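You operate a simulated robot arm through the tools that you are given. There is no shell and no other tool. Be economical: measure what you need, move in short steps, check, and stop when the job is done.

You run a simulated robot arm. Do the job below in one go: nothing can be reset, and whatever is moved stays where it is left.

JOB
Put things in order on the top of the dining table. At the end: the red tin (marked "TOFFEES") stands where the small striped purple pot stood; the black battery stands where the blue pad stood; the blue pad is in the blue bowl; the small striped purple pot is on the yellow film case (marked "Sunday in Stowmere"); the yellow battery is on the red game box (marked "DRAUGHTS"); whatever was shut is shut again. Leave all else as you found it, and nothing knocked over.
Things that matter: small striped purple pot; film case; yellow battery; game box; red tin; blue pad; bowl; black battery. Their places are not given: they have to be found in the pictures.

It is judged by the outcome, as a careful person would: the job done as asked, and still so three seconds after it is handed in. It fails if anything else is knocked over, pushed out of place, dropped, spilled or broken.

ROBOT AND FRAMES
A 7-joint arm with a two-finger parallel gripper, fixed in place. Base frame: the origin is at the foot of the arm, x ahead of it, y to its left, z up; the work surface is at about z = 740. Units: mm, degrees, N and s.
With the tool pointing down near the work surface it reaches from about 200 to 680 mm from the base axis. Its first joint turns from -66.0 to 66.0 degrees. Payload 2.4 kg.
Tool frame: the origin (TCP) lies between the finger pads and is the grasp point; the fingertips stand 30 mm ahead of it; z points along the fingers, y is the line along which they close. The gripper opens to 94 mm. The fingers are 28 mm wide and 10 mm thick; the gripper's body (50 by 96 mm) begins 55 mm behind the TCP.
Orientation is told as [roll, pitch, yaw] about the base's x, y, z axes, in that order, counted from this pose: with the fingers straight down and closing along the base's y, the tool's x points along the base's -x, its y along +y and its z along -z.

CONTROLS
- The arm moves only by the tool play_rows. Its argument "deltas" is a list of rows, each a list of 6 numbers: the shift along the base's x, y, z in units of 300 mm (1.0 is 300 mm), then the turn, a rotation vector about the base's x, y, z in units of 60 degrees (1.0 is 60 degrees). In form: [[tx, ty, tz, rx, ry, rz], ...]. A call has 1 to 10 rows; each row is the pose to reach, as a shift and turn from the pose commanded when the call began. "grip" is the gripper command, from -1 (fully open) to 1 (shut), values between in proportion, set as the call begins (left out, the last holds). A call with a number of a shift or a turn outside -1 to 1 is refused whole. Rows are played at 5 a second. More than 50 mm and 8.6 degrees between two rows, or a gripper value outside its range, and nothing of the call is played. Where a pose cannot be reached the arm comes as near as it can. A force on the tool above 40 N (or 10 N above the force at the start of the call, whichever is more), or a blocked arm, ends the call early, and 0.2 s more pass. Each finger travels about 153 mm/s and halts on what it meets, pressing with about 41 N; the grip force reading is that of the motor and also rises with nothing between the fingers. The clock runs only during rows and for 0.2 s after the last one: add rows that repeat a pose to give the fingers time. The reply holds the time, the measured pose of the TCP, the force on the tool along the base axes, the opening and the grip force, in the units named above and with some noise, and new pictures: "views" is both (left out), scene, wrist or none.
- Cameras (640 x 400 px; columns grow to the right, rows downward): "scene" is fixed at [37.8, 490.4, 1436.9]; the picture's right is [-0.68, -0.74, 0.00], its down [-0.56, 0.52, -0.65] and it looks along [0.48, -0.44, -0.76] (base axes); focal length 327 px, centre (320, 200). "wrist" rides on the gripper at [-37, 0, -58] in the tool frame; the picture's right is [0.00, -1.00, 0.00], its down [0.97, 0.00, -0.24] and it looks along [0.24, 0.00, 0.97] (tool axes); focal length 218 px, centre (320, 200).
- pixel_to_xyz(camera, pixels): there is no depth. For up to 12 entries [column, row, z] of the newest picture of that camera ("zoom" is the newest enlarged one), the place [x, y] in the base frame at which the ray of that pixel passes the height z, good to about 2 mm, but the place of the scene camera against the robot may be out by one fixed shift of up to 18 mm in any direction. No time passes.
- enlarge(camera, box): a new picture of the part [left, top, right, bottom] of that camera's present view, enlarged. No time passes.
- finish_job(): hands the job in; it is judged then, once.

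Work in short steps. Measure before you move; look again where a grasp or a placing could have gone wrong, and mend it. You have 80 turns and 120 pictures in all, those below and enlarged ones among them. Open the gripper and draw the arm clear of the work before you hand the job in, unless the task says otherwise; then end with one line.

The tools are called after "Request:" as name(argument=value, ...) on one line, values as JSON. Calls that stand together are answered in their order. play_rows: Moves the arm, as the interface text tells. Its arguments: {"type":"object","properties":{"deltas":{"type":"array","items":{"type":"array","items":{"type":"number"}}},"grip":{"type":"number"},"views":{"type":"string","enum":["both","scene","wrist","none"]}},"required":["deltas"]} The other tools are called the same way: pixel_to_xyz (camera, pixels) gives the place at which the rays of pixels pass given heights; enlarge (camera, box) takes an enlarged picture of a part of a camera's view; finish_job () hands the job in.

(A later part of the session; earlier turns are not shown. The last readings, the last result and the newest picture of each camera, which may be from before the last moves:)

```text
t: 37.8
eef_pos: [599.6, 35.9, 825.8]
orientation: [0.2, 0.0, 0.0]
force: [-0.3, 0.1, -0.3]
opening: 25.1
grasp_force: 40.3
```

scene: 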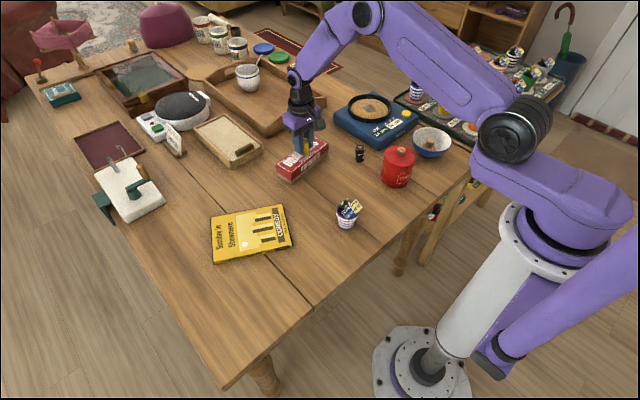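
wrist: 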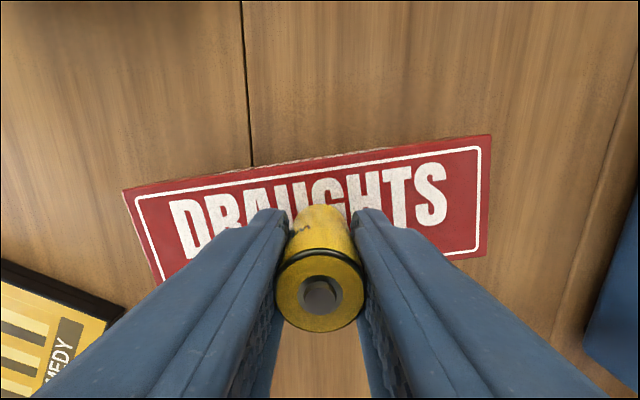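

There's still no contact force. I'll take a few more 1.2 mm steps.

Request:
play_rows(deltas=[[0, 0, -0.004, 0, 0, 0], [0, 0, -0.004, 0, 0, 0]], views="none")

Request:
play_rows(deltas=[[0, 0, -0.004, 0, 0, 0], [0, 0, -0.004, 0, 0, 0]], views="none")

Request:
enlarge(camera="scene", box=[270, 110, 350, 190])

```text
t: 38.4
eef_pos: [600.6, 35.8, 825.7]
orientation: [0.1, 0.0, 0.0]
force: [-4.7, 1.2, 12.8]
opening: 24.9
grasp_force: 40.8
```

```text
t: 39.0
eef_pos: [599.3, 35.5, 825.3]
orientation: [0.1, -0.2, 0.0]
force: [-10.4, 0.6, 35.4]
opening: 25.0
grasp_force: 40.9
```

```text
5.00 times, centred on (310, 150) of scene
```

zoom: 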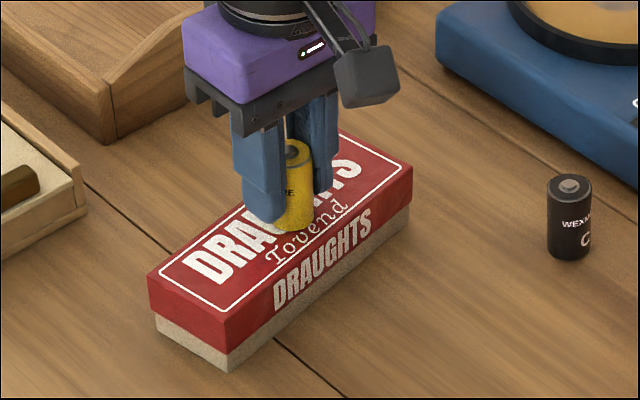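

Contact was made at TCP z≈825. I'll ease up ~2 mm to unload, then release and rise.

Request:
play_rows(deltas=[[0, 0, 0.006, 0, 0, 0], [0, 0, 0.006, 0, 0, 0]], views="none")

Request:
play_rows(deltas=[[0, 0, 0, 0, 0, 0], [0, 0, 0, 0, 0, 0], [0, 0, 0, 0, 0, 0]], grip=0.0, views="none")

Request:
play_rows(deltas=[[0, 0, 0.12, 0, 0, 0], [0, 0, 0.27, 0, 0, 0], [0, 0, 0.4, 0, 0, 0], [0, 0, 0.4, 0, 0, 0]], views="both")

```text
t: 39.6
eef_pos: [600.5, 35.0, 825.2]
orientation: [0.1, -0.4, 0.0]
force: [5.6, 0.7, 13.1]
opening: 24.7
grasp_force: 41.0
```

```text
t: 40.4
eef_pos: [599.1, 36.3, 825.1]
orientation: [0.1, 0.0, -0.1]
force: [-0.2, -0.6, 0.0]
opening: 46.8
grasp_force: 0.1
```

```text
t: 41.4
eef_pos: [600.0, 35.0, 944.0]
orientation: [0.0, 0.0, 0.1]
force: [-0.4, 0.5, 0.5]
opening: 46.8
grasp_force: 0.0
```

scene: 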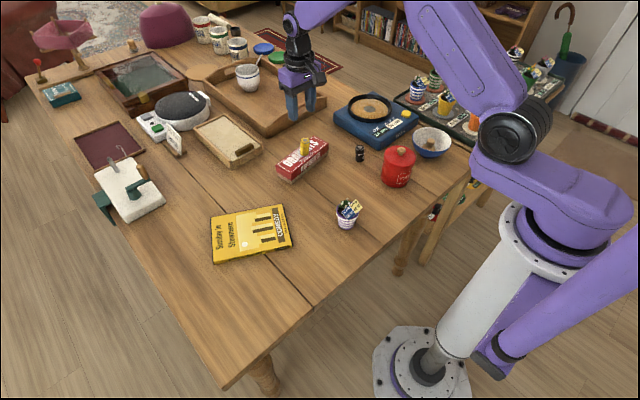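
wrist: 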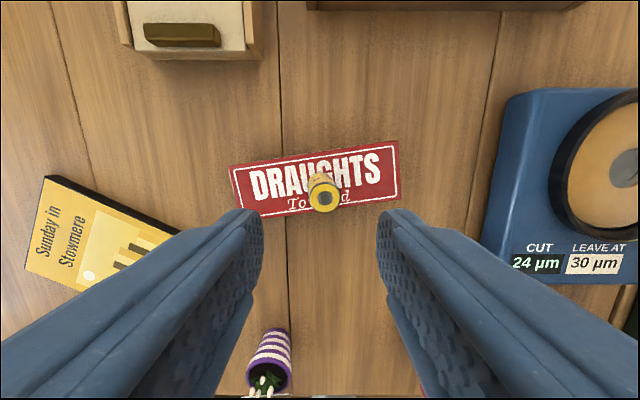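

The yellow battery stands on the box. Next I'll go to the pot at about (365,98) with the fingers opened to 80 mm.

Request:
play_rows(deltas=[[-0.15, 0.04, 0, 0, 0, 0], [-0.3, 0.08, 0, 0, 0, 0], [-0.45, 0.12, 0, 0, 0, 0], [-0.6, 0.16, 0, 0, 0, 0], [-0.73, 0.2, -0.05, 0, 0, 0], [-0.78, 0.207, -0.15, 0, 0, 0], [-0.78, 0.207, -0.2, 0, 0, 0], [-0.78, 0.207, -0.2, 0, 0, 0]], grip=-0.8, views="both")

```text
t: 43.2
eef_pos: [364.8, 97.5, 886.7]
orientation: [0.0, 0.0, 0.0]
force: [-0.1, 0.5, -0.7]
opening: 84.6
grasp_force: 0.2
```

scene: 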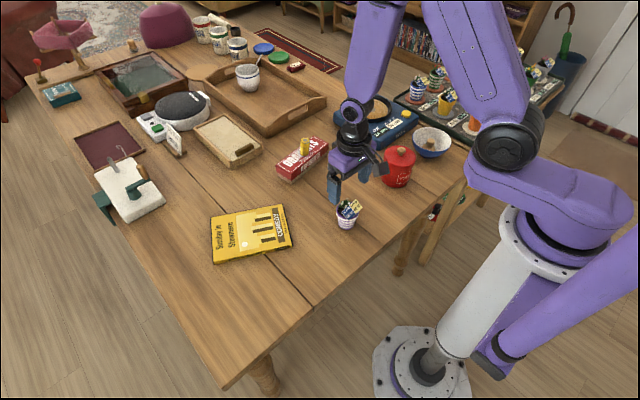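
wrist: 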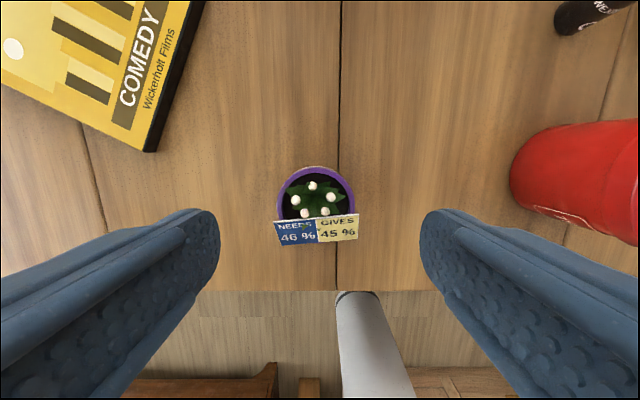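

Request:
enlarge(camera="wrist", box=[255, 150, 383, 250])

Request:
pixel_to_xyz(camera="wrist", pixels=[[277, 203, 785], [355, 203, 785], [316, 167, 785], [275, 221, 810], [358, 214, 810], [281, 245, 795], [358, 240, 795], [315, 165, 745], [277, 203, 795], [355, 203, 795], [316, 167, 795]])

Request:
enlarge(camera="scene", box=[315, 185, 379, 240])

```text
4.00 times, centred on (319, 200) of wrist
```

zoom: 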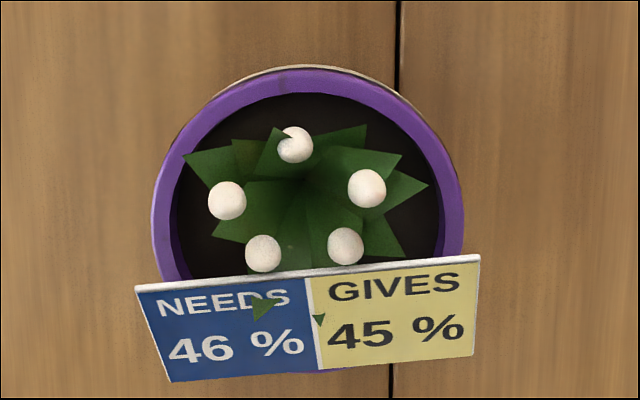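

```text
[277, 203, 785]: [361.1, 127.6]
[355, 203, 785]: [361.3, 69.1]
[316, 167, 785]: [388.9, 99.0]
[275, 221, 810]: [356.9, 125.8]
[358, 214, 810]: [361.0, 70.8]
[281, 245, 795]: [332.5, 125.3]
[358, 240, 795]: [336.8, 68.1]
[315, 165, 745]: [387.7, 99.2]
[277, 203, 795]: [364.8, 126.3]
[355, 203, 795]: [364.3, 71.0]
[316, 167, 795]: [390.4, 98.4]
```

```text
7.27 times, centred on (347, 212) of scene
```

zoom: 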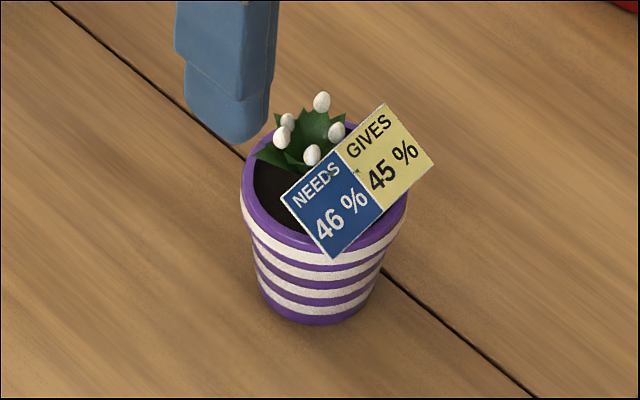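

The pot rim is centred at about (362,98.5), radius 28 and rim z≈792. The card covers x 333 to 360, so I'll grip with the TCP shifted to x≈371 so the fingers clear the card.

Request:
play_rows(deltas=[[0.015, 0.001, -0.05, 0, 0, 0], [0.015, 0.001, -0.17, 0, 0, 0], [0.015, 0.001, -0.27, 0, 0, 0], [0.015, 0.001, -0.328, 0, 0, 0], [0.015, 0.001, -0.328, 0, 0, 0]], views="both")

```text
t: 44.4
eef_pos: [370.1, 97.9, 788.5]
orientation: [-0.1, 0.1, 0.0]
force: [-0.5, 0.2, -0.2]
opening: 84.6
grasp_force: 0.1
```

scene: 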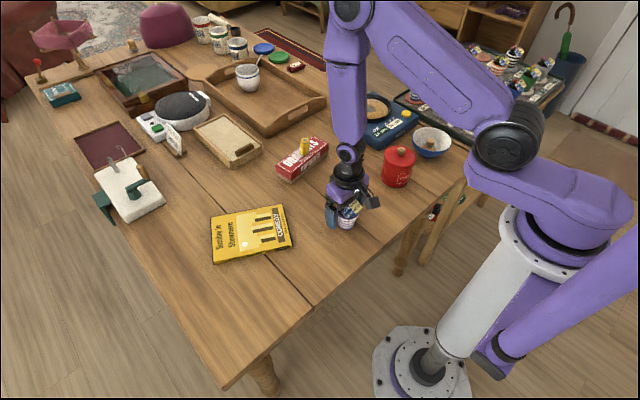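
wrist: 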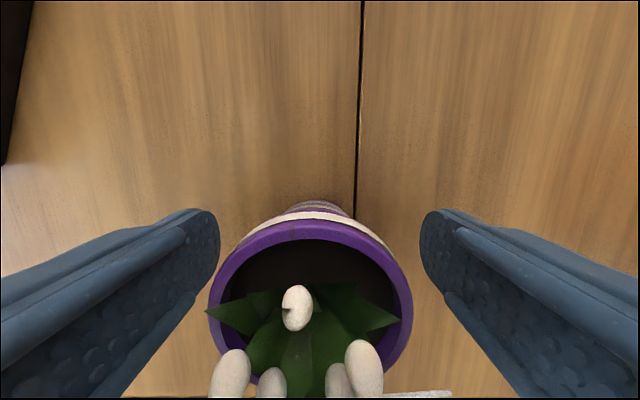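

The fingers straddle the pot. I'll close them and lift slightly.

Request:
play_rows(deltas=[[0, 0.004, 0, 0, 0, 0], [0, 0.004, 0, 0, 0, 0], [0, 0.004, 0, 0, 0, 0]], grip=1, views="wrist")

Request:
play_rows(deltas=[[0, 0, 0.08, 0, 0, 0], [0, 0, 0.2, 0, 0, 0], [0, 0, 0.35, 0, 0, 0], [0, 0, 0.35, 0, 0, 0]], views="both")

```text
t: 45.2
eef_pos: [370.4, 98.2, 785.6]
orientation: [-0.1, 0.0, -0.1]
force: [-1.8, -5.9, 11.0]
opening: 58.8
grasp_force: 41.0
```

wrist: 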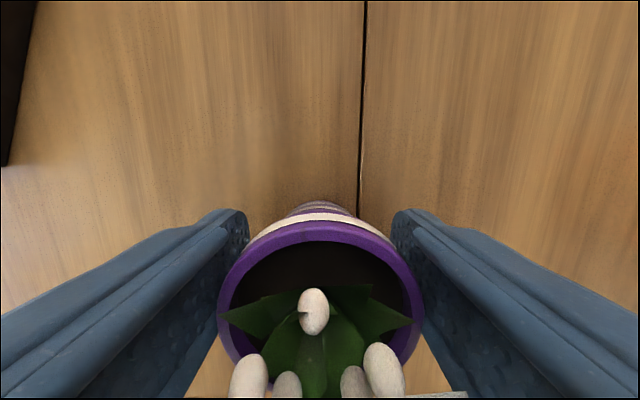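

```text
t: 46.2
eef_pos: [370.0, 98.4, 892.1]
orientation: [0.0, 0.1, -0.1]
force: [0.0, -0.7, -1.6]
opening: 59.1
grasp_force: 41.5
```

scene: 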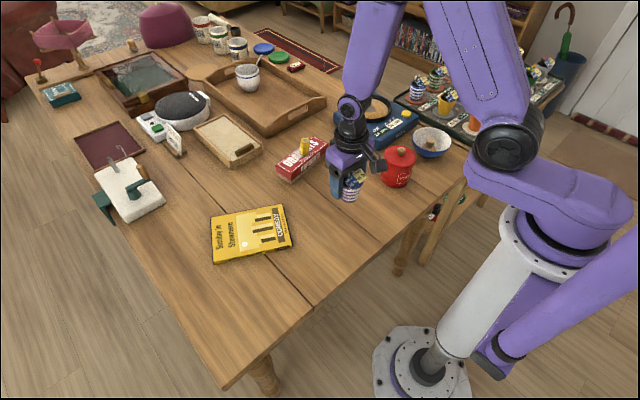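
wrist: 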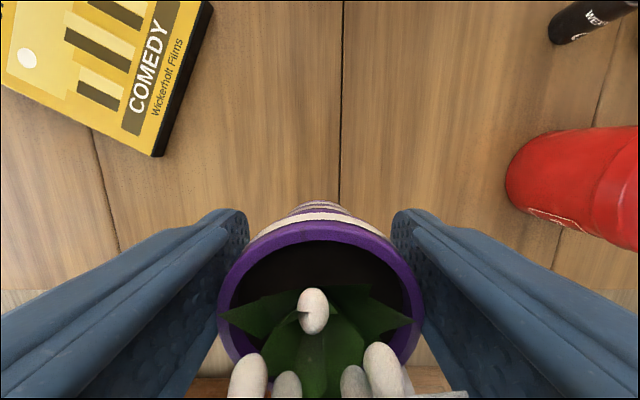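

The pot is held upright. I'll carry it over the film case, centred near (498,293), and check.

Request:
play_rows(deltas=[[0.076, 0.108, 0, 0, 0, 0], [0.152, 0.217, 0, 0, 0, 0], [0.228, 0.325, 0, 0, 0, 0], [0.303, 0.433, 0, 0, 0, 0], [0.379, 0.542, 0, 0, 0, 0], [0.455, 0.65, 0, 0, 0, 0], [0.455, 0.65, 0, 0, 0, 0], [0.455, 0.65, 0, 0, 0, 0]], views="both")

```text
t: 48.0
eef_pos: [504.3, 293.6, 893.0]
orientation: [0.0, 0.0, -0.1]
force: [0.0, 0.0, -1.7]
opening: 58.8
grasp_force: 41.5
```

scene: 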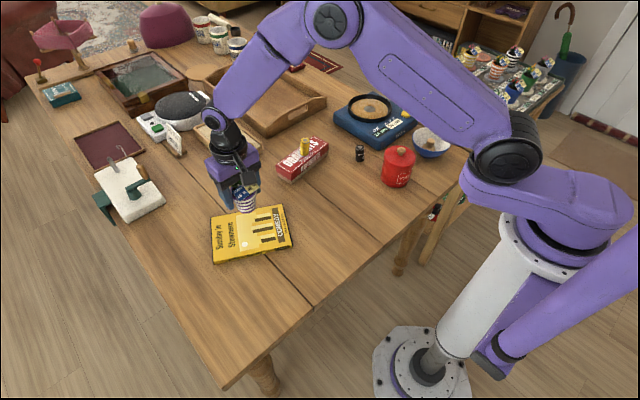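
wrist: 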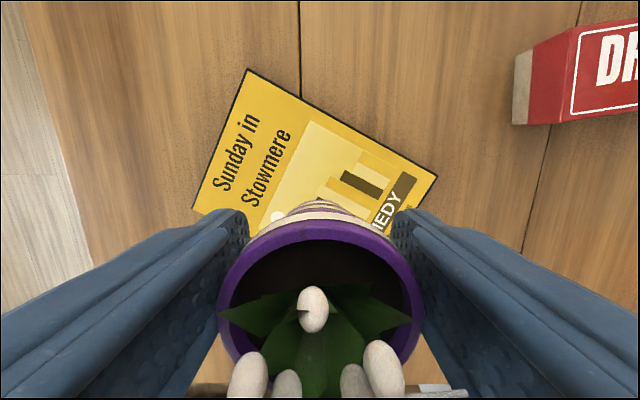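

I'll check the case corners in both views: wrist (248,68), (437,178), (192,210), and scene corners.

Request:
pixel_to_xyz(camera="wrist", pixels=[[248, 68, 755], [437, 178, 755], [192, 210, 755]])

Request:
pixel_to_xyz(camera="scene", pixels=[[210, 216, 755], [283, 204, 755], [291, 244, 755], [213, 259, 755], [214, 263, 740], [291, 247, 740]])

Request:
enlarge(camera="scene", box=[195, 190, 305, 270])

```text
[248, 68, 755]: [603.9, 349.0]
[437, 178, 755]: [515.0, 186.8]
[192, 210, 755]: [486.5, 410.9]
```

```text
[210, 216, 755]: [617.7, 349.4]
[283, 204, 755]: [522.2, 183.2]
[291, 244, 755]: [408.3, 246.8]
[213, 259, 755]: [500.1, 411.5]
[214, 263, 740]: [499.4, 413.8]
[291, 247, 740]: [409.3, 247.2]
```

```text
5.00 times, centred on (250, 230) of scene
```

zoom: 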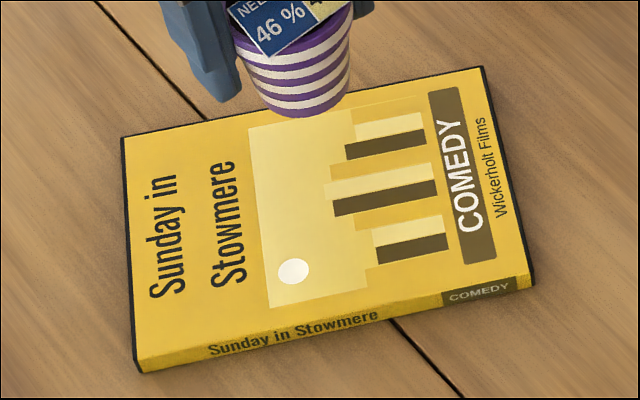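

The case centre is about (501,299) and the pot axis about (498,295). I'll lower to just above the case, then step down to contact.

Request:
play_rows(deltas=[[0, 0.01, -0.1, 0, 0, 0], [0, 0.01, -0.2, 0, 0, 0], [0, 0.01, -0.27, 0, 0, 0], [0, 0.01, -0.27, 0, 0, 0]], views="none")

Request:
play_rows(deltas=[[0, 0, -0.006, 0, 0, 0], [0, 0, -0.012, 0, 0, 0], [0, 0, -0.012, 0, 0, 0]], views="none")

Request:
play_rows(deltas=[[0, 0, -0.006, 0, 0, 0], [0, 0, -0.006, 0, 0, 0]], views="both")

```text
t: 49.0
eef_pos: [504.6, 297.0, 811.2]
orientation: [0.0, 0.0, 0.0]
force: [0.2, -0.3, -3.0]
opening: 58.6
grasp_force: 41.4
```

```text
t: 49.8
eef_pos: [505.1, 296.7, 808.0]
orientation: [0.0, 0.0, 0.0]
force: [0.2, 0.5, -1.9]
opening: 58.5
grasp_force: 41.6
```

```text
t: 50.4
eef_pos: [505.8, 296.2, 805.4]
orientation: [0.0, 0.0, 0.1]
force: [0.0, 1.1, -2.8]
opening: 58.9
grasp_force: 41.7
```

scene: 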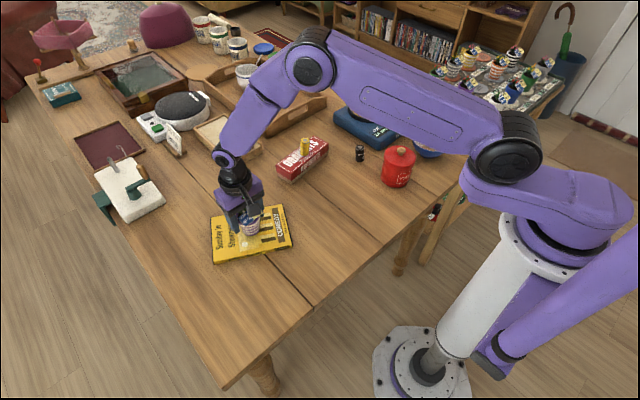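
wrist: 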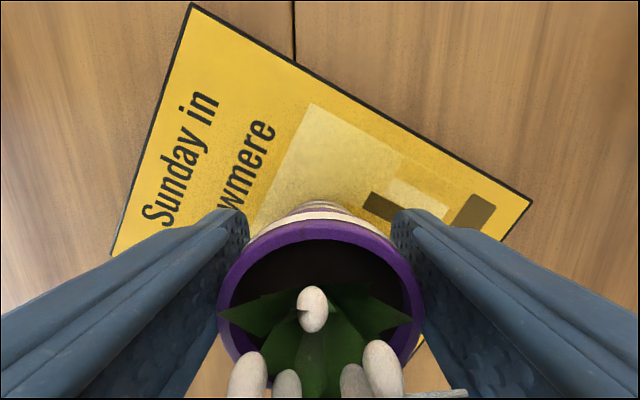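

There's no contact yet at z≈805. I'll continue in small steps.

Request:
play_rows(deltas=[[0, 0, -0.006, 0, 0, 0], [0, 0, -0.006, 0, 0, 0]], views="none")

Request:
play_rows(deltas=[[0, 0, -0.005, 0, 0, 0], [0, 0, -0.005, 0, 0, 0]], views="none")

```text
t: 51.0
eef_pos: [506.3, 297.2, 803.0]
orientation: [0.0, 0.0, 0.0]
force: [-1.3, -0.7, -1.8]
opening: 58.9
grasp_force: 40.5
```

```text
t: 51.6
eef_pos: [506.3, 296.4, 802.8]
orientation: [0.0, 0.0, 0.0]
force: [-0.2, -0.2, -3.1]
opening: 58.5
grasp_force: 41.1
```

Request:
play_rows(deltas=[[0, 0, -0.004, 0, 0, 0], [0, 0, -0.004, 0, 0, 0]], views="none")

Request:
play_rows(deltas=[[0, 0, -0.004, 0, 0, 0], [0, 0, -0.004, 0, 0, 0]], views="none")

Request:
enlarge(camera="scene", box=[205, 190, 301, 265])

```text
t: 52.2
eef_pos: [506.1, 296.8, 799.6]
orientation: [0.0, 0.0, 0.0]
force: [-0.5, 0.0, -2.3]
opening: 58.8
grasp_force: 41.1
```

```text
t: 52.8
eef_pos: [506.7, 297.4, 801.5]
orientation: [-0.1, 0.0, 0.0]
force: [-4.1, -1.8, 9.2]
opening: 58.8
grasp_force: 40.7
```

```text
5.33 times, centred on (253, 228) of scene
```

zoom: 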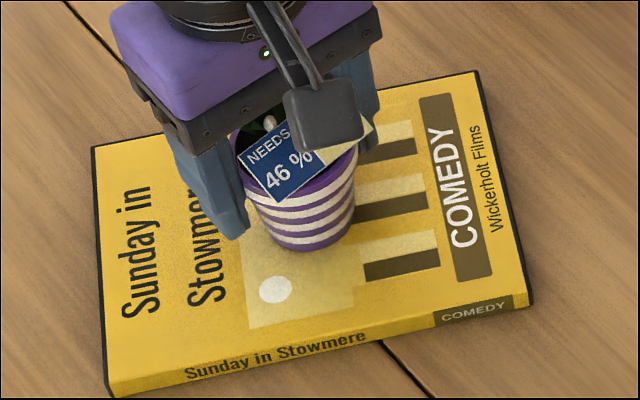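

The force is now +9 N, so the pot is touching. I'll release and rise.

Request:
play_rows(deltas=[[0, 0, 0, 0, 0, 0], [0, 0, 0, 0, 0, 0], [0, 0, 0, 0, 0, 0]], grip=-0.8, views="none")

Request:
play_rows(deltas=[[0, 0, 0.1, 0, 0, 0], [0, 0, 0.25, 0, 0, 0], [0, 0, 0.4, 0, 0, 0], [0, 0, 0.5, 0, 0, 0], [0, 0, 0.5, 0, 0, 0]], views="both")

```text
t: 53.6
eef_pos: [507.6, 297.7, 800.0]
orientation: [0.0, 0.0, 0.0]
force: [0.7, -1.0, 0.2]
opening: 84.6
grasp_force: 0.0
```

```text
t: 54.8
eef_pos: [506.8, 297.2, 951.4]
orientation: [0.0, 0.0, 0.1]
force: [0.6, -1.0, -0.3]
opening: 84.7
grasp_force: 0.1
```

scene: 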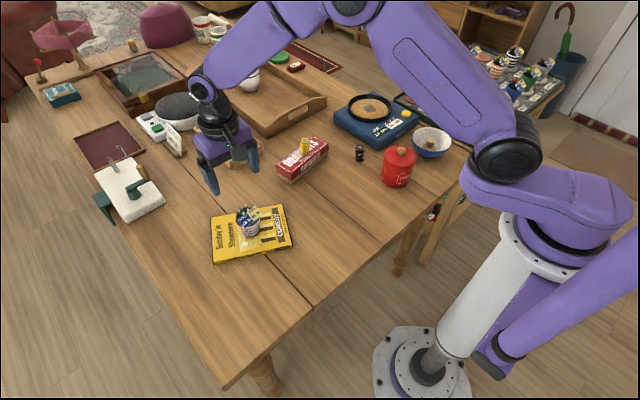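
wrist: 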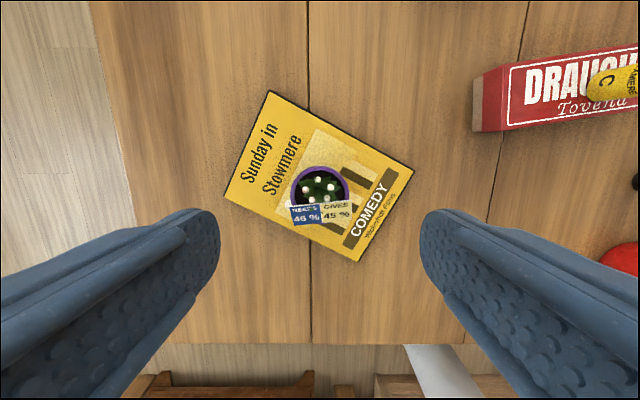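

The pot stands on the case. Now for the tin: I'll move above it, around (400,-105), to measure.

Request:
play_rows(deltas=[[-0.036, -0.14, 0.02, 0, 0, 0], [-0.072, -0.28, 0.04, 0, 0, 0], [-0.11, -0.42, 0.06, 0, 0, 0], [-0.145, -0.56, 0.08, 0, 0, 0], [-0.18, -0.7, 0.1, 0, 0, 0], [-0.22, -0.84, 0.1, 0, 0, 0], [-0.255, -0.98, 0.1, 0, 0, 0]], grip=-1, views="none")

Request:
play_rows(deltas=[[-0.035, -0.13, 0, 0, 0, 0], [-0.07, -0.26, 0, 0, 0, 0], [-0.105, -0.37, 0, 0, 0, 0], [-0.105, -0.37, 0, 0, 0, 0]], views="both")

```text
t: 56.4
eef_pos: [432.1, 2.9, 980.0]
orientation: [-0.1, 0.0, 0.1]
force: [0.2, 0.0, -0.1]
opening: 93.9
grasp_force: 0.0
```

```text
t: 57.4
eef_pos: [399.1, -107.3, 981.0]
orientation: [0.1, 0.0, 0.0]
force: [-0.3, -0.7, -0.4]
opening: 94.0
grasp_force: 0.2
```

scene: 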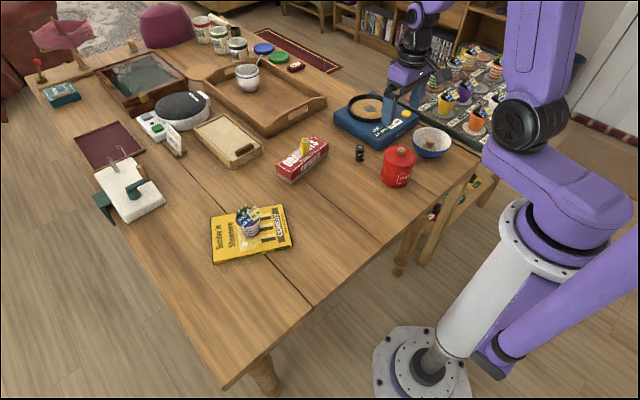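
wrist: 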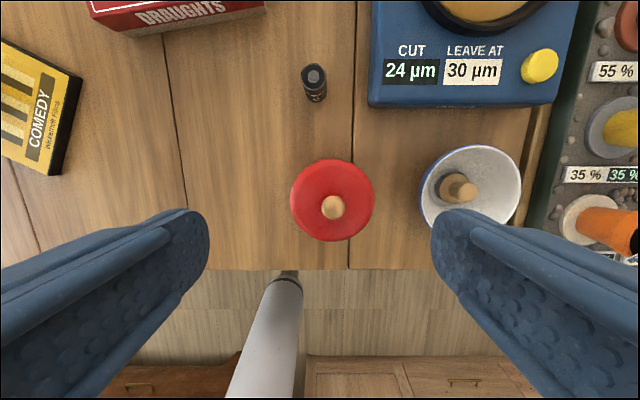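

I'll measure the tin's lid circle (columns 290 to 375, rows 158 to 242) and its knob at (333,207).

Request:
enlarge(camera="wrist", box=[269, 140, 397, 260])

Request:
enlarge(camera="scene", box=[365, 135, 429, 195])

Request:
pixel_to_xyz(camera="wrist", pixels=[[290, 200, 830], [375, 200, 830], [332.5, 158, 830], [332.5, 242, 830], [290, 200, 815], [375, 200, 815], [332.5, 158, 815], [332.5, 242, 815], [333, 207, 850]])

```text
3.33 times, centred on (333, 200) of wrist
```

zoom: 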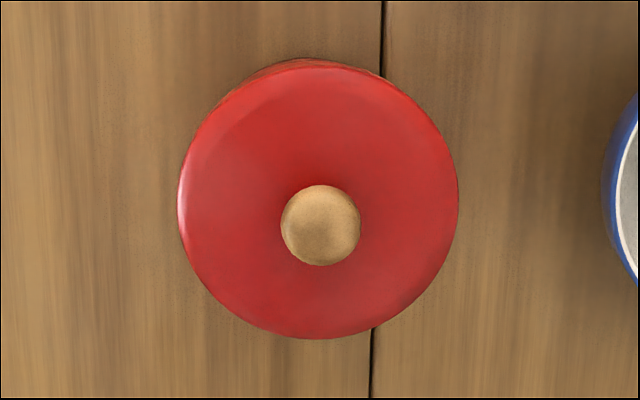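

```text
6.67 times, centred on (397, 165) of scene
```

zoom: 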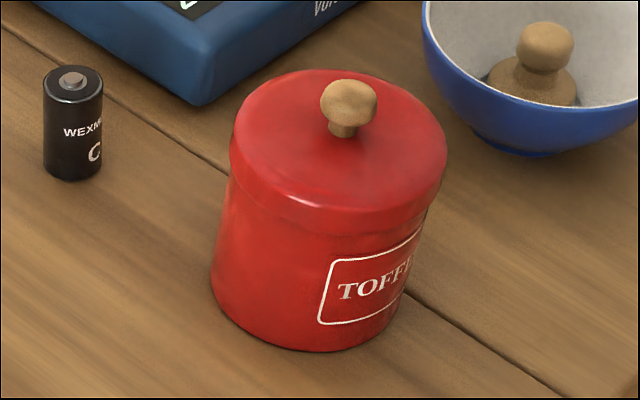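

```text
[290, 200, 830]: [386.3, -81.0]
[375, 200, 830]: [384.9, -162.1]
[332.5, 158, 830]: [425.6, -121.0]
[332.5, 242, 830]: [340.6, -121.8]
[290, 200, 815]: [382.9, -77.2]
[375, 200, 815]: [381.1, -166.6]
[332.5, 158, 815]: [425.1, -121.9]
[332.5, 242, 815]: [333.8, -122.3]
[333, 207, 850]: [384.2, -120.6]
```

The lid is about 86 mm across, with its top near z≈820. I need to know if the lid overhangs the body, because a plain top grasp might hold only the lid, so I'll zoom in more.

Request:
enlarge(camera="scene", box=[378, 145, 418, 190])

```text
8.89 times, centred on (398, 168) of scene
```

zoom: 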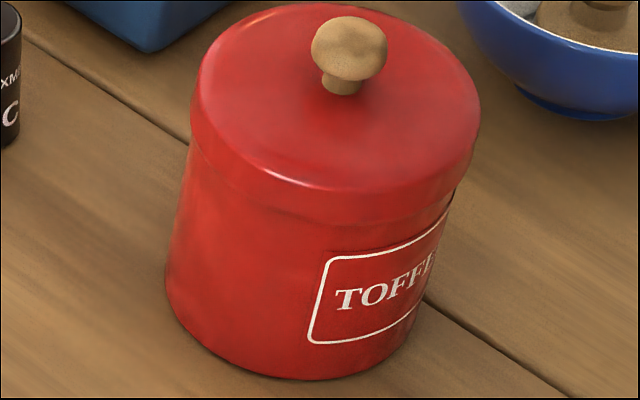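

The lid overhangs the body by about 2 mm, so a top grasp would hold only the lid. I'll grip the body below the lid with the hand tilted 60°, coming from the +y side with the fingers closing along x. First I turn yaw -90° up high.

Request:
play_rows(deltas=[[-0.0075, 0.061, 0, 0, 0, -0.125], [-0.015, 0.122, 0, 0, 0, -0.25], [-0.0225, 0.184, 0, 0, 0, -0.375], [-0.03, 0.245, 0, 0, 0, -0.5], [-0.0375, 0.306, 0, 0, 0, -0.625], [-0.045, 0.367, 0, 0, 0, -0.75], [-0.0525, 0.429, 0, 0, 0, -0.875], [-0.06, 0.49, 0, 0, 0, -1.0], [-0.06, 0.49, 0, 0, 0, -1.0]], grip=-1, views="none")

Request:
play_rows(deltas=[[0, 0, 0, 0, 0, -0.125], [0, 0, 0, 0, 0, -0.25], [0, 0, 0, 0, 0, -0.375], [0, 0, 0, 0, 0, -0.5], [0, 0, 0, 0, 0, -0.5]], views="scene")

```text
t: 59.4
eef_pos: [379.8, 40.2, 979.4]
orientation: [0.1, 0.0, -60.1]
force: [-0.1, 0.4, 0.1]
opening: 94.1
grasp_force: 0.1
```

```text
t: 60.6
eef_pos: [380.9, 38.7, 980.3]
orientation: [0.0, 0.0, -90.1]
force: [0.1, 0.5, 0.0]
opening: 94.0
grasp_force: 0.1
```

scene: 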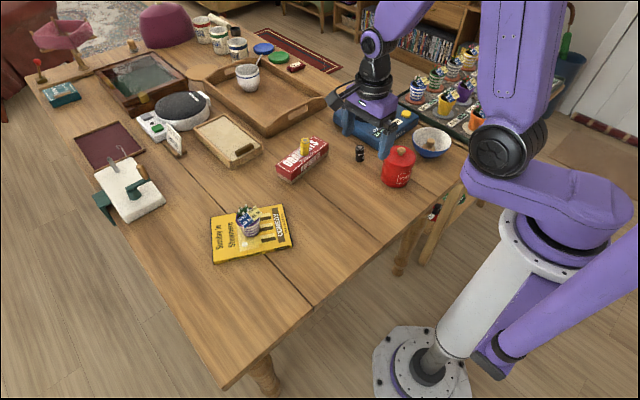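

Yaw was reached exactly. Now I'll tilt 60° about x.

Request:
play_rows(deltas=[[0, 0, 0, -0.125, 0, 0], [0, 0, 0, -0.25, 0, 0], [0, 0, 0, -0.375, 0, 0], [0, 0, 0, -0.5, 0, 0], [0, 0, 0, -0.625, 0, 0], [0, 0, 0, -0.75, 0, 0], [0, 0, 0, -0.875, 0, 0], [0, 0, 0, -1.0, 0, 0], [0, 0, 0, -1.0, 0, 0]], views="both")

```text
t: 62.6
eef_pos: [381.6, 38.0, 979.6]
orientation: [0.1, -60.1, -90.1]
force: [0.1, -0.4, 0.4]
opening: 94.1
grasp_force: 0.1
```

scene: 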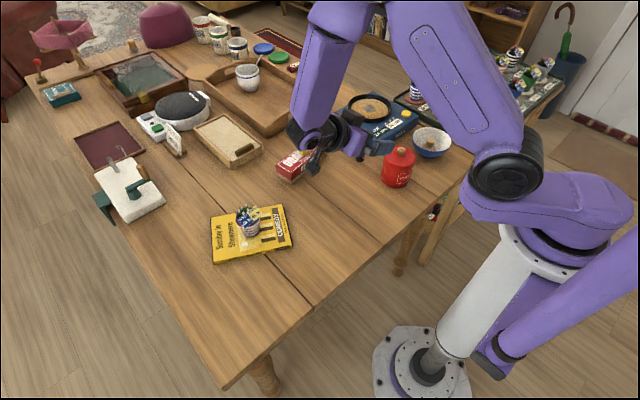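
wrist: 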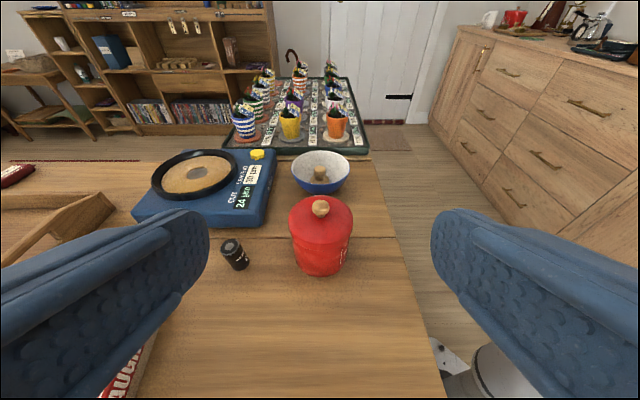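

The tilt works, and the tin is at (320,235), centred between the fingers. I'll move to the pre-grasp pose (382,-4,842).

Request:
play_rows(deltas=[[0, -0.036, -0.114, 0, 0, 0], [0, -0.073, -0.228, 0, 0, 0], [0, -0.11, -0.342, 0, 0, 0], [0, -0.146, -0.456, 0, 0, 0], [0, -0.146, -0.456, 0, 0, 0]], views="both")

```text
t: 63.8
eef_pos: [389.9, -4.9, 847.6]
orientation: [-0.4, -59.7, -89.6]
force: [-0.4, 1.2, 0.9]
opening: 94.0
grasp_force: 0.1
out of reach, approached as far as the arm can: row 4, 5
```

scene: 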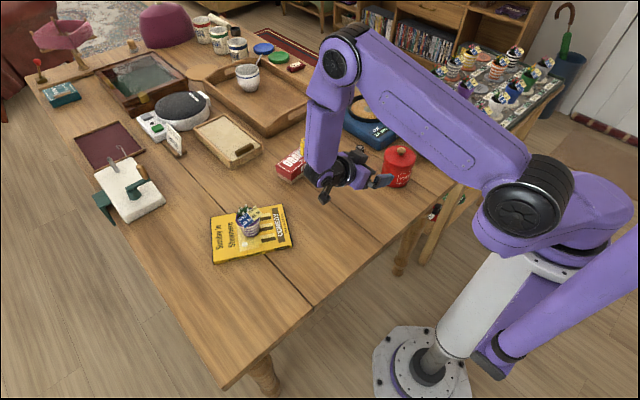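
wrist: 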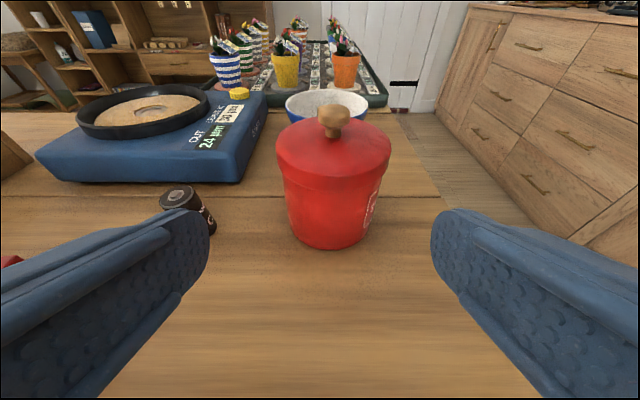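

The arm can't fully reach that pose. I'll measure the lid skirt's lower edge (left silhouette near (284,185)) to see how much tilt is really needed.

Request:
enlarge(camera="wrist", box=[260, 90, 410, 260])

Request:
pixel_to_xyz(camera="wrist", pixels=[[281, 182, 785], [281, 182, 795], [281, 182, 805], [276, 158, 805], [276, 158, 815], [276, 158, 825], [390, 155, 815], [390, 155, 825], [296, 235, 740], [366, 235, 740], [328, 249, 740]])

```text
2.35 times, centred on (335, 175) of wrist
```

zoom: 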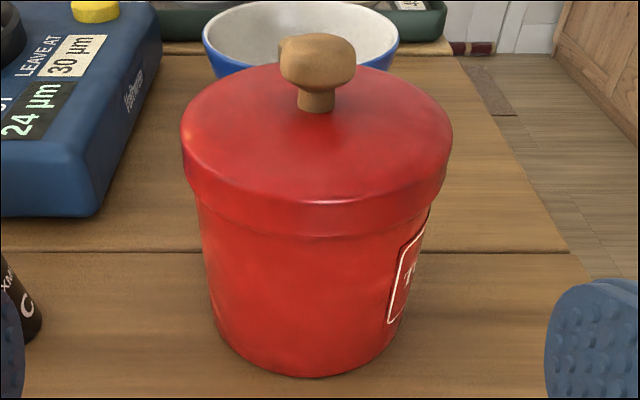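

```text
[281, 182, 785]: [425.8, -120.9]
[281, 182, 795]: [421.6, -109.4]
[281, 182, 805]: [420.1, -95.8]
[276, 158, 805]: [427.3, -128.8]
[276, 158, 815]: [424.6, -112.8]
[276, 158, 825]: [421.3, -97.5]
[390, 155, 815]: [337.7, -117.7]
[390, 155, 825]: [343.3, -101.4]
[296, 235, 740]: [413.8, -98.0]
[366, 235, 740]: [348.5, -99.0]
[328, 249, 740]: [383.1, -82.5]
```

The skirt's lower edge is near z≈796 and body radius ~39, so I want a low contact at z≈766 with 60° tilt. I'll try a more reachable heading by rising and swinging the hand +30° about z, so it approaches from -x,+y.

Request:
play_rows(deltas=[[0, 0, 0.1, 0, 0, 0], [-0.03, -0.02, 0.22, 0, 0, 0.1], [-0.06, -0.04, 0.25, 0, 0, 0.2], [-0.09, -0.06, 0.25, 0, 0, 0.3], [-0.12, -0.08, 0.25, 0, 0, 0.4], [-0.159, -0.116, 0.25, 0, 0, 0.5], [-0.159, -0.116, 0.25, 0, 0, 0.5]], views="none")

Request:
play_rows(deltas=[[0, 0, -0.1, 0, 0, 0], [0, 0, -0.2, 0, 0, 0], [0, 0, -0.32, 0, 0, 0], [0, 0, -0.32, 0, 0, 0]], views="both")

```text
t: 65.4
eef_pos: [398.8, -38.6, 977.2]
orientation: [-0.4, -59.9, -59.7]
force: [0.2, 0.3, 1.3]
opening: 94.0
grasp_force: 0.2
out of reach, approached as far as the arm can: row 3, 4, 5, 6, 7
```

```text
t: 66.4
eef_pos: [451.5, -38.7, 912.4]
orientation: [-0.6, -60.0, -59.6]
force: [-1.0, 0.7, 0.7]
opening: 94.0
grasp_force: 0.1
out of reach, approached as far as the arm can: row 1, 2, 3, 4
```

scene: 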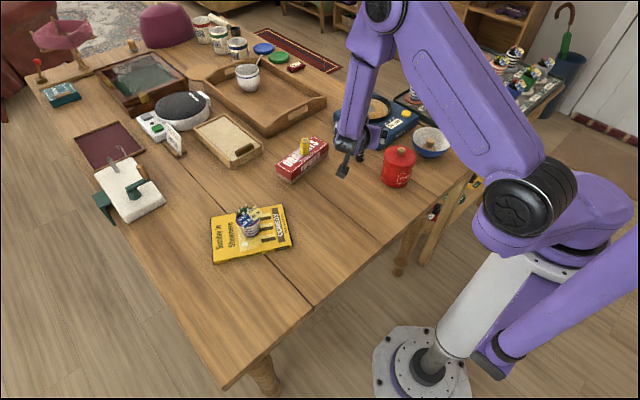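
wrist: 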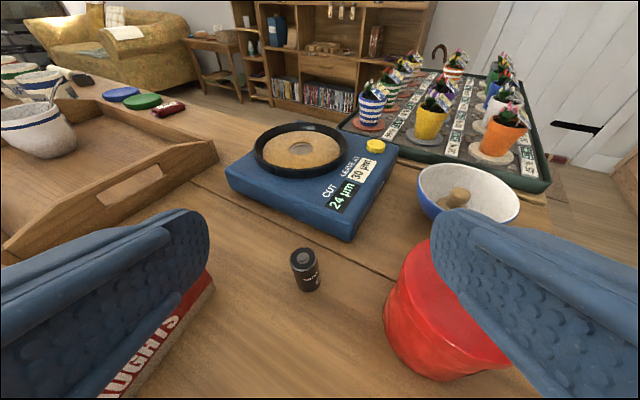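

That heading is too near the arm's inner limit, so I'll go the other way with the hand coming slightly from +x (heading -105°). I'll rise and rotate back.

Request:
play_rows(deltas=[[0.05, 0.02, 0.15, 0, 0, 0], [0.1, 0.05, 0.3, 0, 0, 0], [0.15, 0.1, 0.44, 0, 0, 0], [0.17, 0.13, 0.5, 0, 0, -0.125], [0.17, 0.14, 0.5, 0, 0, -0.25], [0.17, 0.14, 0.5, 0, 0, -0.375], [0.17, 0.14, 0.5, 0, 0, -0.5], [0.17, 0.14, 0.5, 0, 0, -0.625], [0.17, 0.14, 0.5, 0, 0, -0.75], [0.17, 0.14, 0.5, 0, 0, -0.75]], views="scene")

```text
t: 68.6
eef_pos: [502.9, 4.1, 1063.3]
orientation: [-0.1, -60.0, -105.1]
force: [0.3, -0.2, 0.9]
opening: 94.2
grasp_force: 0.1
```

scene: 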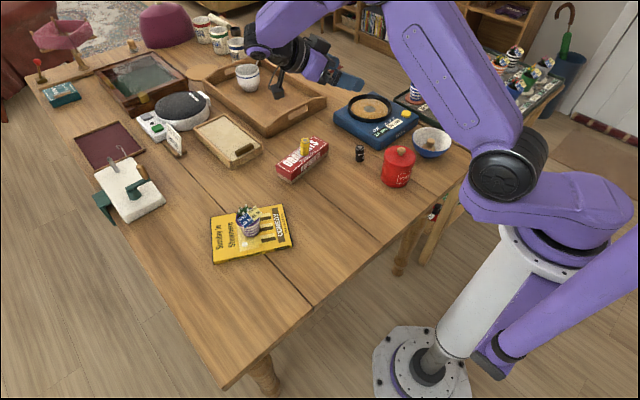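

The pose is fully reached now at (503,4,1063). I'll move to the pre-grasp pose (409,-21,826) for the -105° heading.

Request:
play_rows(deltas=[[-0.08, -0.02, -0.1, 0, 0, 0], [-0.16, -0.04, -0.2, 0, 0, 0], [-0.24, -0.06, -0.31, 0, 0, 0], [-0.313, -0.083, -0.42, 0, 0, 0], [-0.313, -0.083, -0.55, 0, 0, 0], [-0.313, -0.083, -0.68, 0, 0, 0], [-0.313, -0.083, -0.787, 0, 0, 0], [-0.313, -0.083, -0.787, 0, 0, 0]], views="both")

```text
t: 70.4
eef_pos: [407.3, -20.9, 825.7]
orientation: [0.1, -60.0, -105.2]
force: [-0.3, -0.9, 0.7]
opening: 94.4
grasp_force: 0.1
```

scene: 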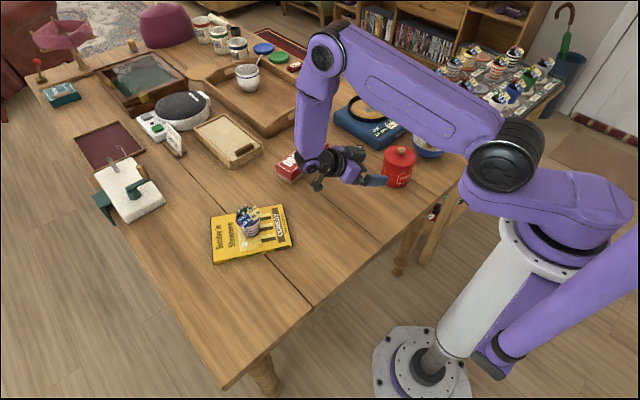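
wrist: 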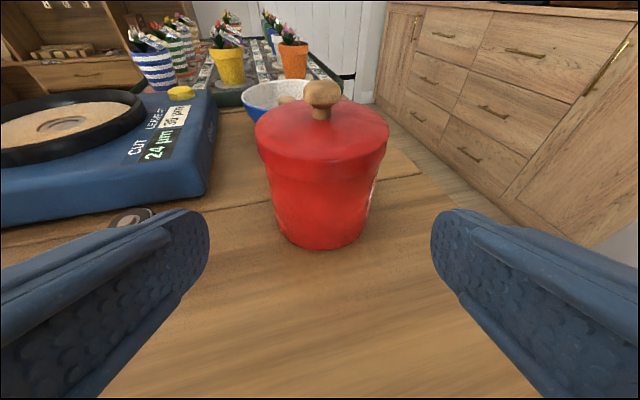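

Reached, with the tin centred at column ~321. I'll advance halfway along the finger axis and check.

Request:
play_rows(deltas=[[-0.0187, -0.07, -0.0417, 0, 0, 0], [-0.0373, -0.1395, -0.0833, 0, 0, 0], [-0.0373, -0.1395, -0.0833, 0, 0, 0]], views="both")

```text
t: 71.2
eef_pos: [396.4, -60.2, 801.1]
orientation: [0.0, -60.0, -105.1]
force: [0.6, 0.1, -0.5]
opening: 93.9
grasp_force: 0.1
```

scene: 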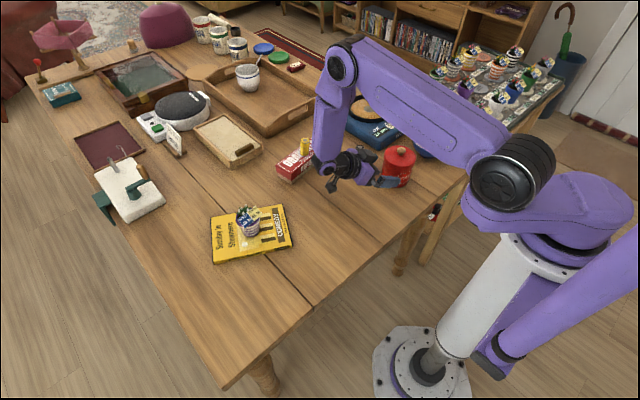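
wrist: 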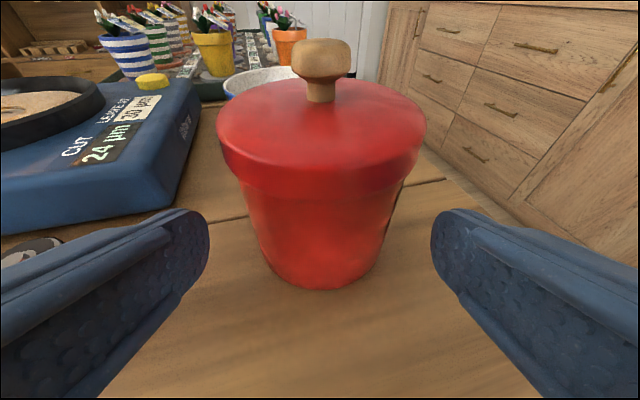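

It's still centred, so I'll advance the remaining 50 mm in two steps.

Request:
play_rows(deltas=[[-0.0187, -0.07, -0.0417, 0, 0, 0], [-0.0187, -0.07, -0.0417, 0, 0, 0]], views="wrist")

Request:
play_rows(deltas=[[-0.0095, -0.035, -0.021, 0, 0, 0], [-0.0187, -0.07, -0.0417, 0, 0, 0], [-0.0187, -0.07, -0.0417, 0, 0, 0]], views="both")

```text
t: 71.8
eef_pos: [392.2, -81.2, 789.2]
orientation: [0.0, -60.1, -105.0]
force: [0.3, 0.0, -0.5]
opening: 94.0
grasp_force: 0.0
```

wrist: 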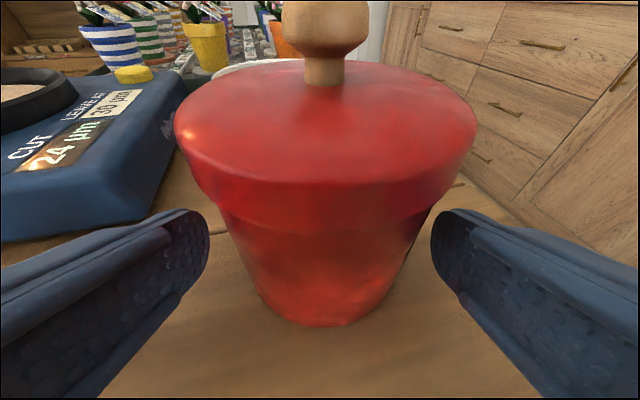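

```text
t: 72.6
eef_pos: [386.2, -104.6, 777.5]
orientation: [-0.1, -60.0, -105.1]
force: [0.0, -0.4, 0.6]
opening: 94.0
grasp_force: 0.1
```

scene: 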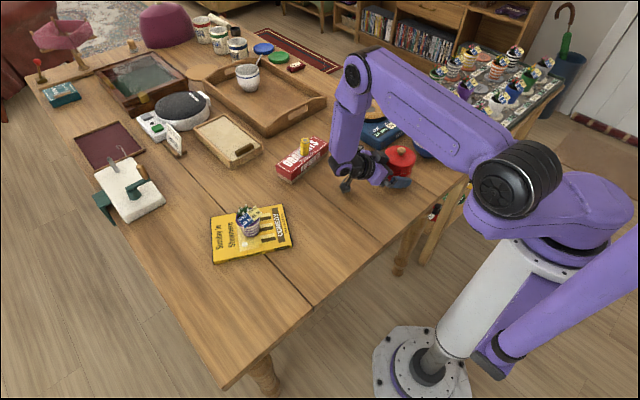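
wrist: 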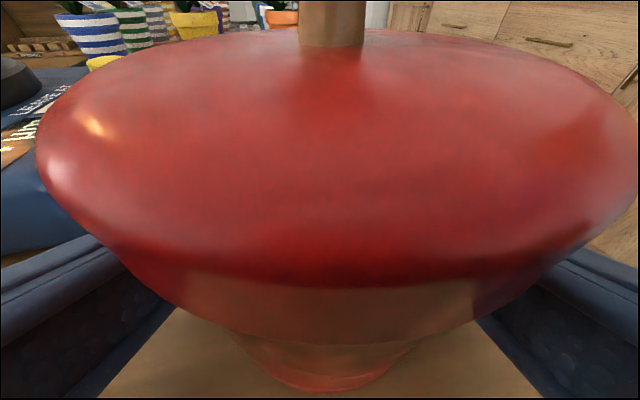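

The fingers straddle the tin below the lid. I'll close and read the opening; about 77 would mean body, about 88 would mean lid.

Request:
play_rows(deltas=[[0, 0, 0, 0, 0, 0], [0, 0, 0, 0, 0, 0], [0, 0, 0, 0, 0, 0]], grip=1, views="both")

```text
t: 73.4
eef_pos: [385.9, -105.4, 777.1]
orientation: [0.0, -60.0, -105.0]
force: [-0.6, -0.2, 0.4]
opening: 82.6
grasp_force: 40.8
```

scene: 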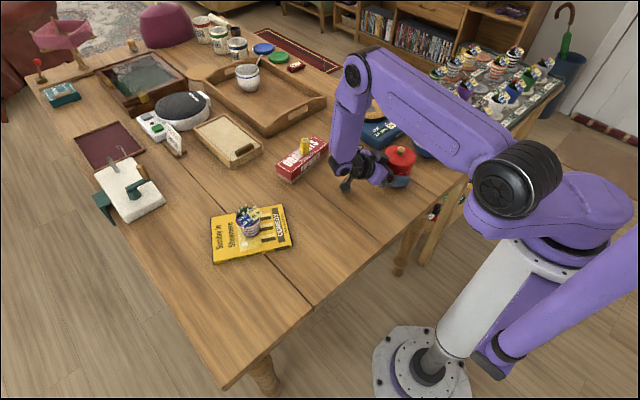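
wrist: 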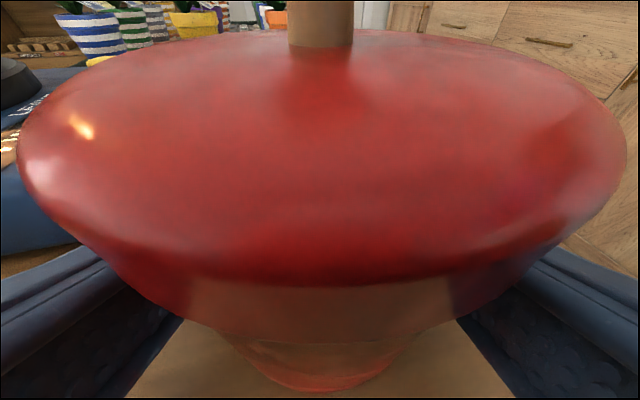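

The opening is 82.6, which is consistent with the body. I'll test-lift 20 mm.

Request:
play_rows(deltas=[[0, 0, 0.02, 0, 0, 0], [0, 0, 0.04, 0, 0, 0], [0, 0, 0.07, 0, 0, 0], [0, 0, 0.07, 0, 0, 0]], views="both")

Request:
enlarge(camera="scene", box=[340, 120, 440, 200])

```text
t: 74.4
eef_pos: [385.0, -106.1, 797.6]
orientation: [-0.1, -60.0, -105.0]
force: [0.5, -0.1, -1.3]
opening: 82.7
grasp_force: 41.0
```

scene: 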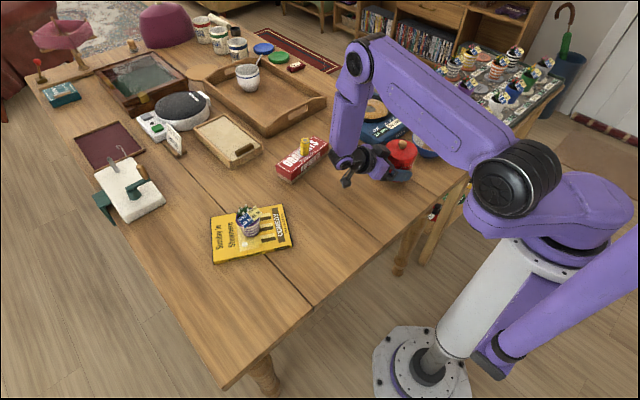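
wrist: 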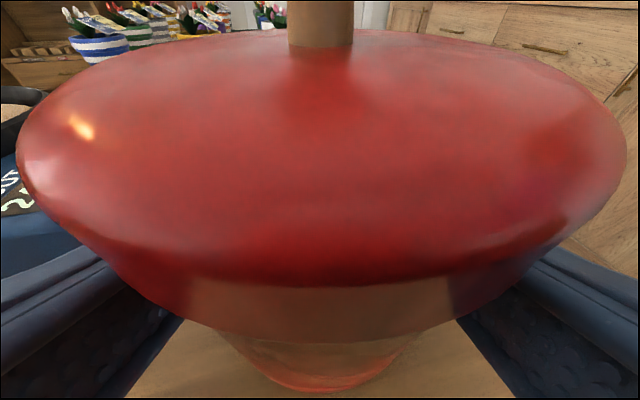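

```text
5.00 times, centred on (390, 160) of scene
```

zoom: 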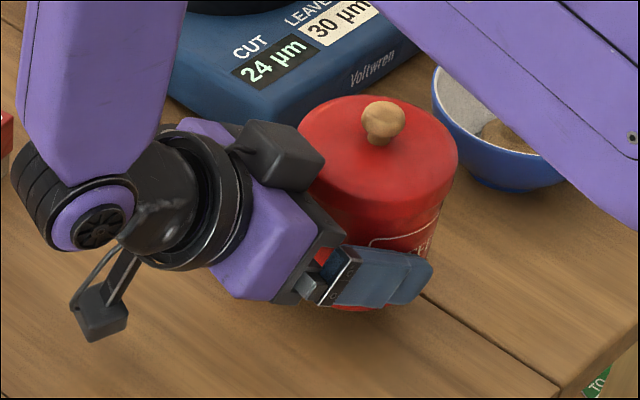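

The tin lifts with its lid on. I'll carry it to the pot's old place (362,98.5), raising it 30 mm and turning the hand +15° on the way so the wrist stays clear of the film case.

Request:
play_rows(deltas=[[0, 0, 0.07, 0, 0, 0], [-0.01, 0.12, 0.12, 0, 0, 0.05], [-0.025, 0.24, 0.12, 0, 0, 0.1], [-0.04, 0.36, 0.12, 0, 0, 0.15], [-0.055, 0.48, 0.12, 0, 0, 0.2], [-0.07, 0.61, 0.12, 0, 0, 0.25], [-0.0817, 0.735, 0.12, 0, 0, 0.25], [-0.0817, 0.735, 0.12, 0, 0, 0.25], [-0.0817, 0.735, 0.12, 0, 0, 0.25]], views="both")

```text
t: 76.4
eef_pos: [361.6, 115.8, 832.3]
orientation: [-0.2, -60.0, -89.9]
force: [0.1, -0.1, -0.7]
opening: 82.9
grasp_force: 41.5
out of reach, approached as far as the arm can: row 5, 6
```

scene: 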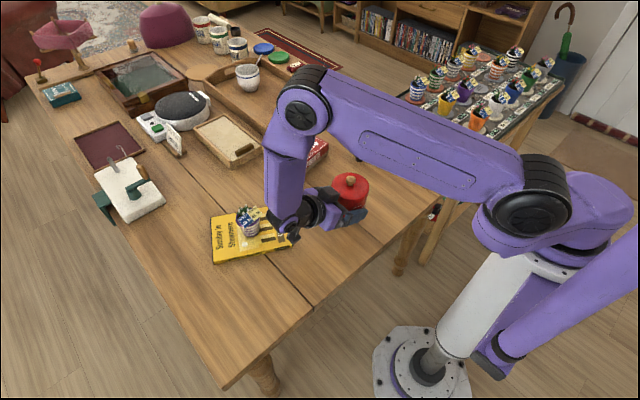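
wrist: 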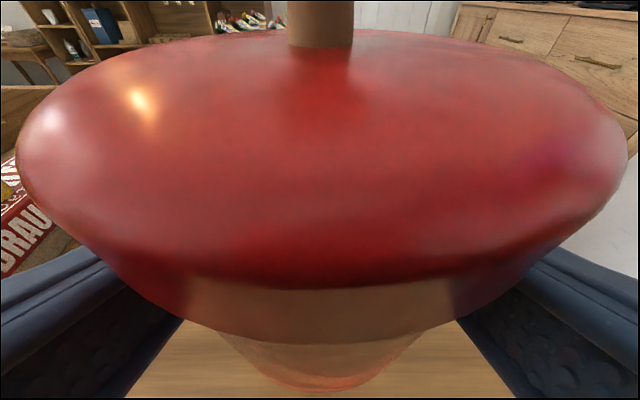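

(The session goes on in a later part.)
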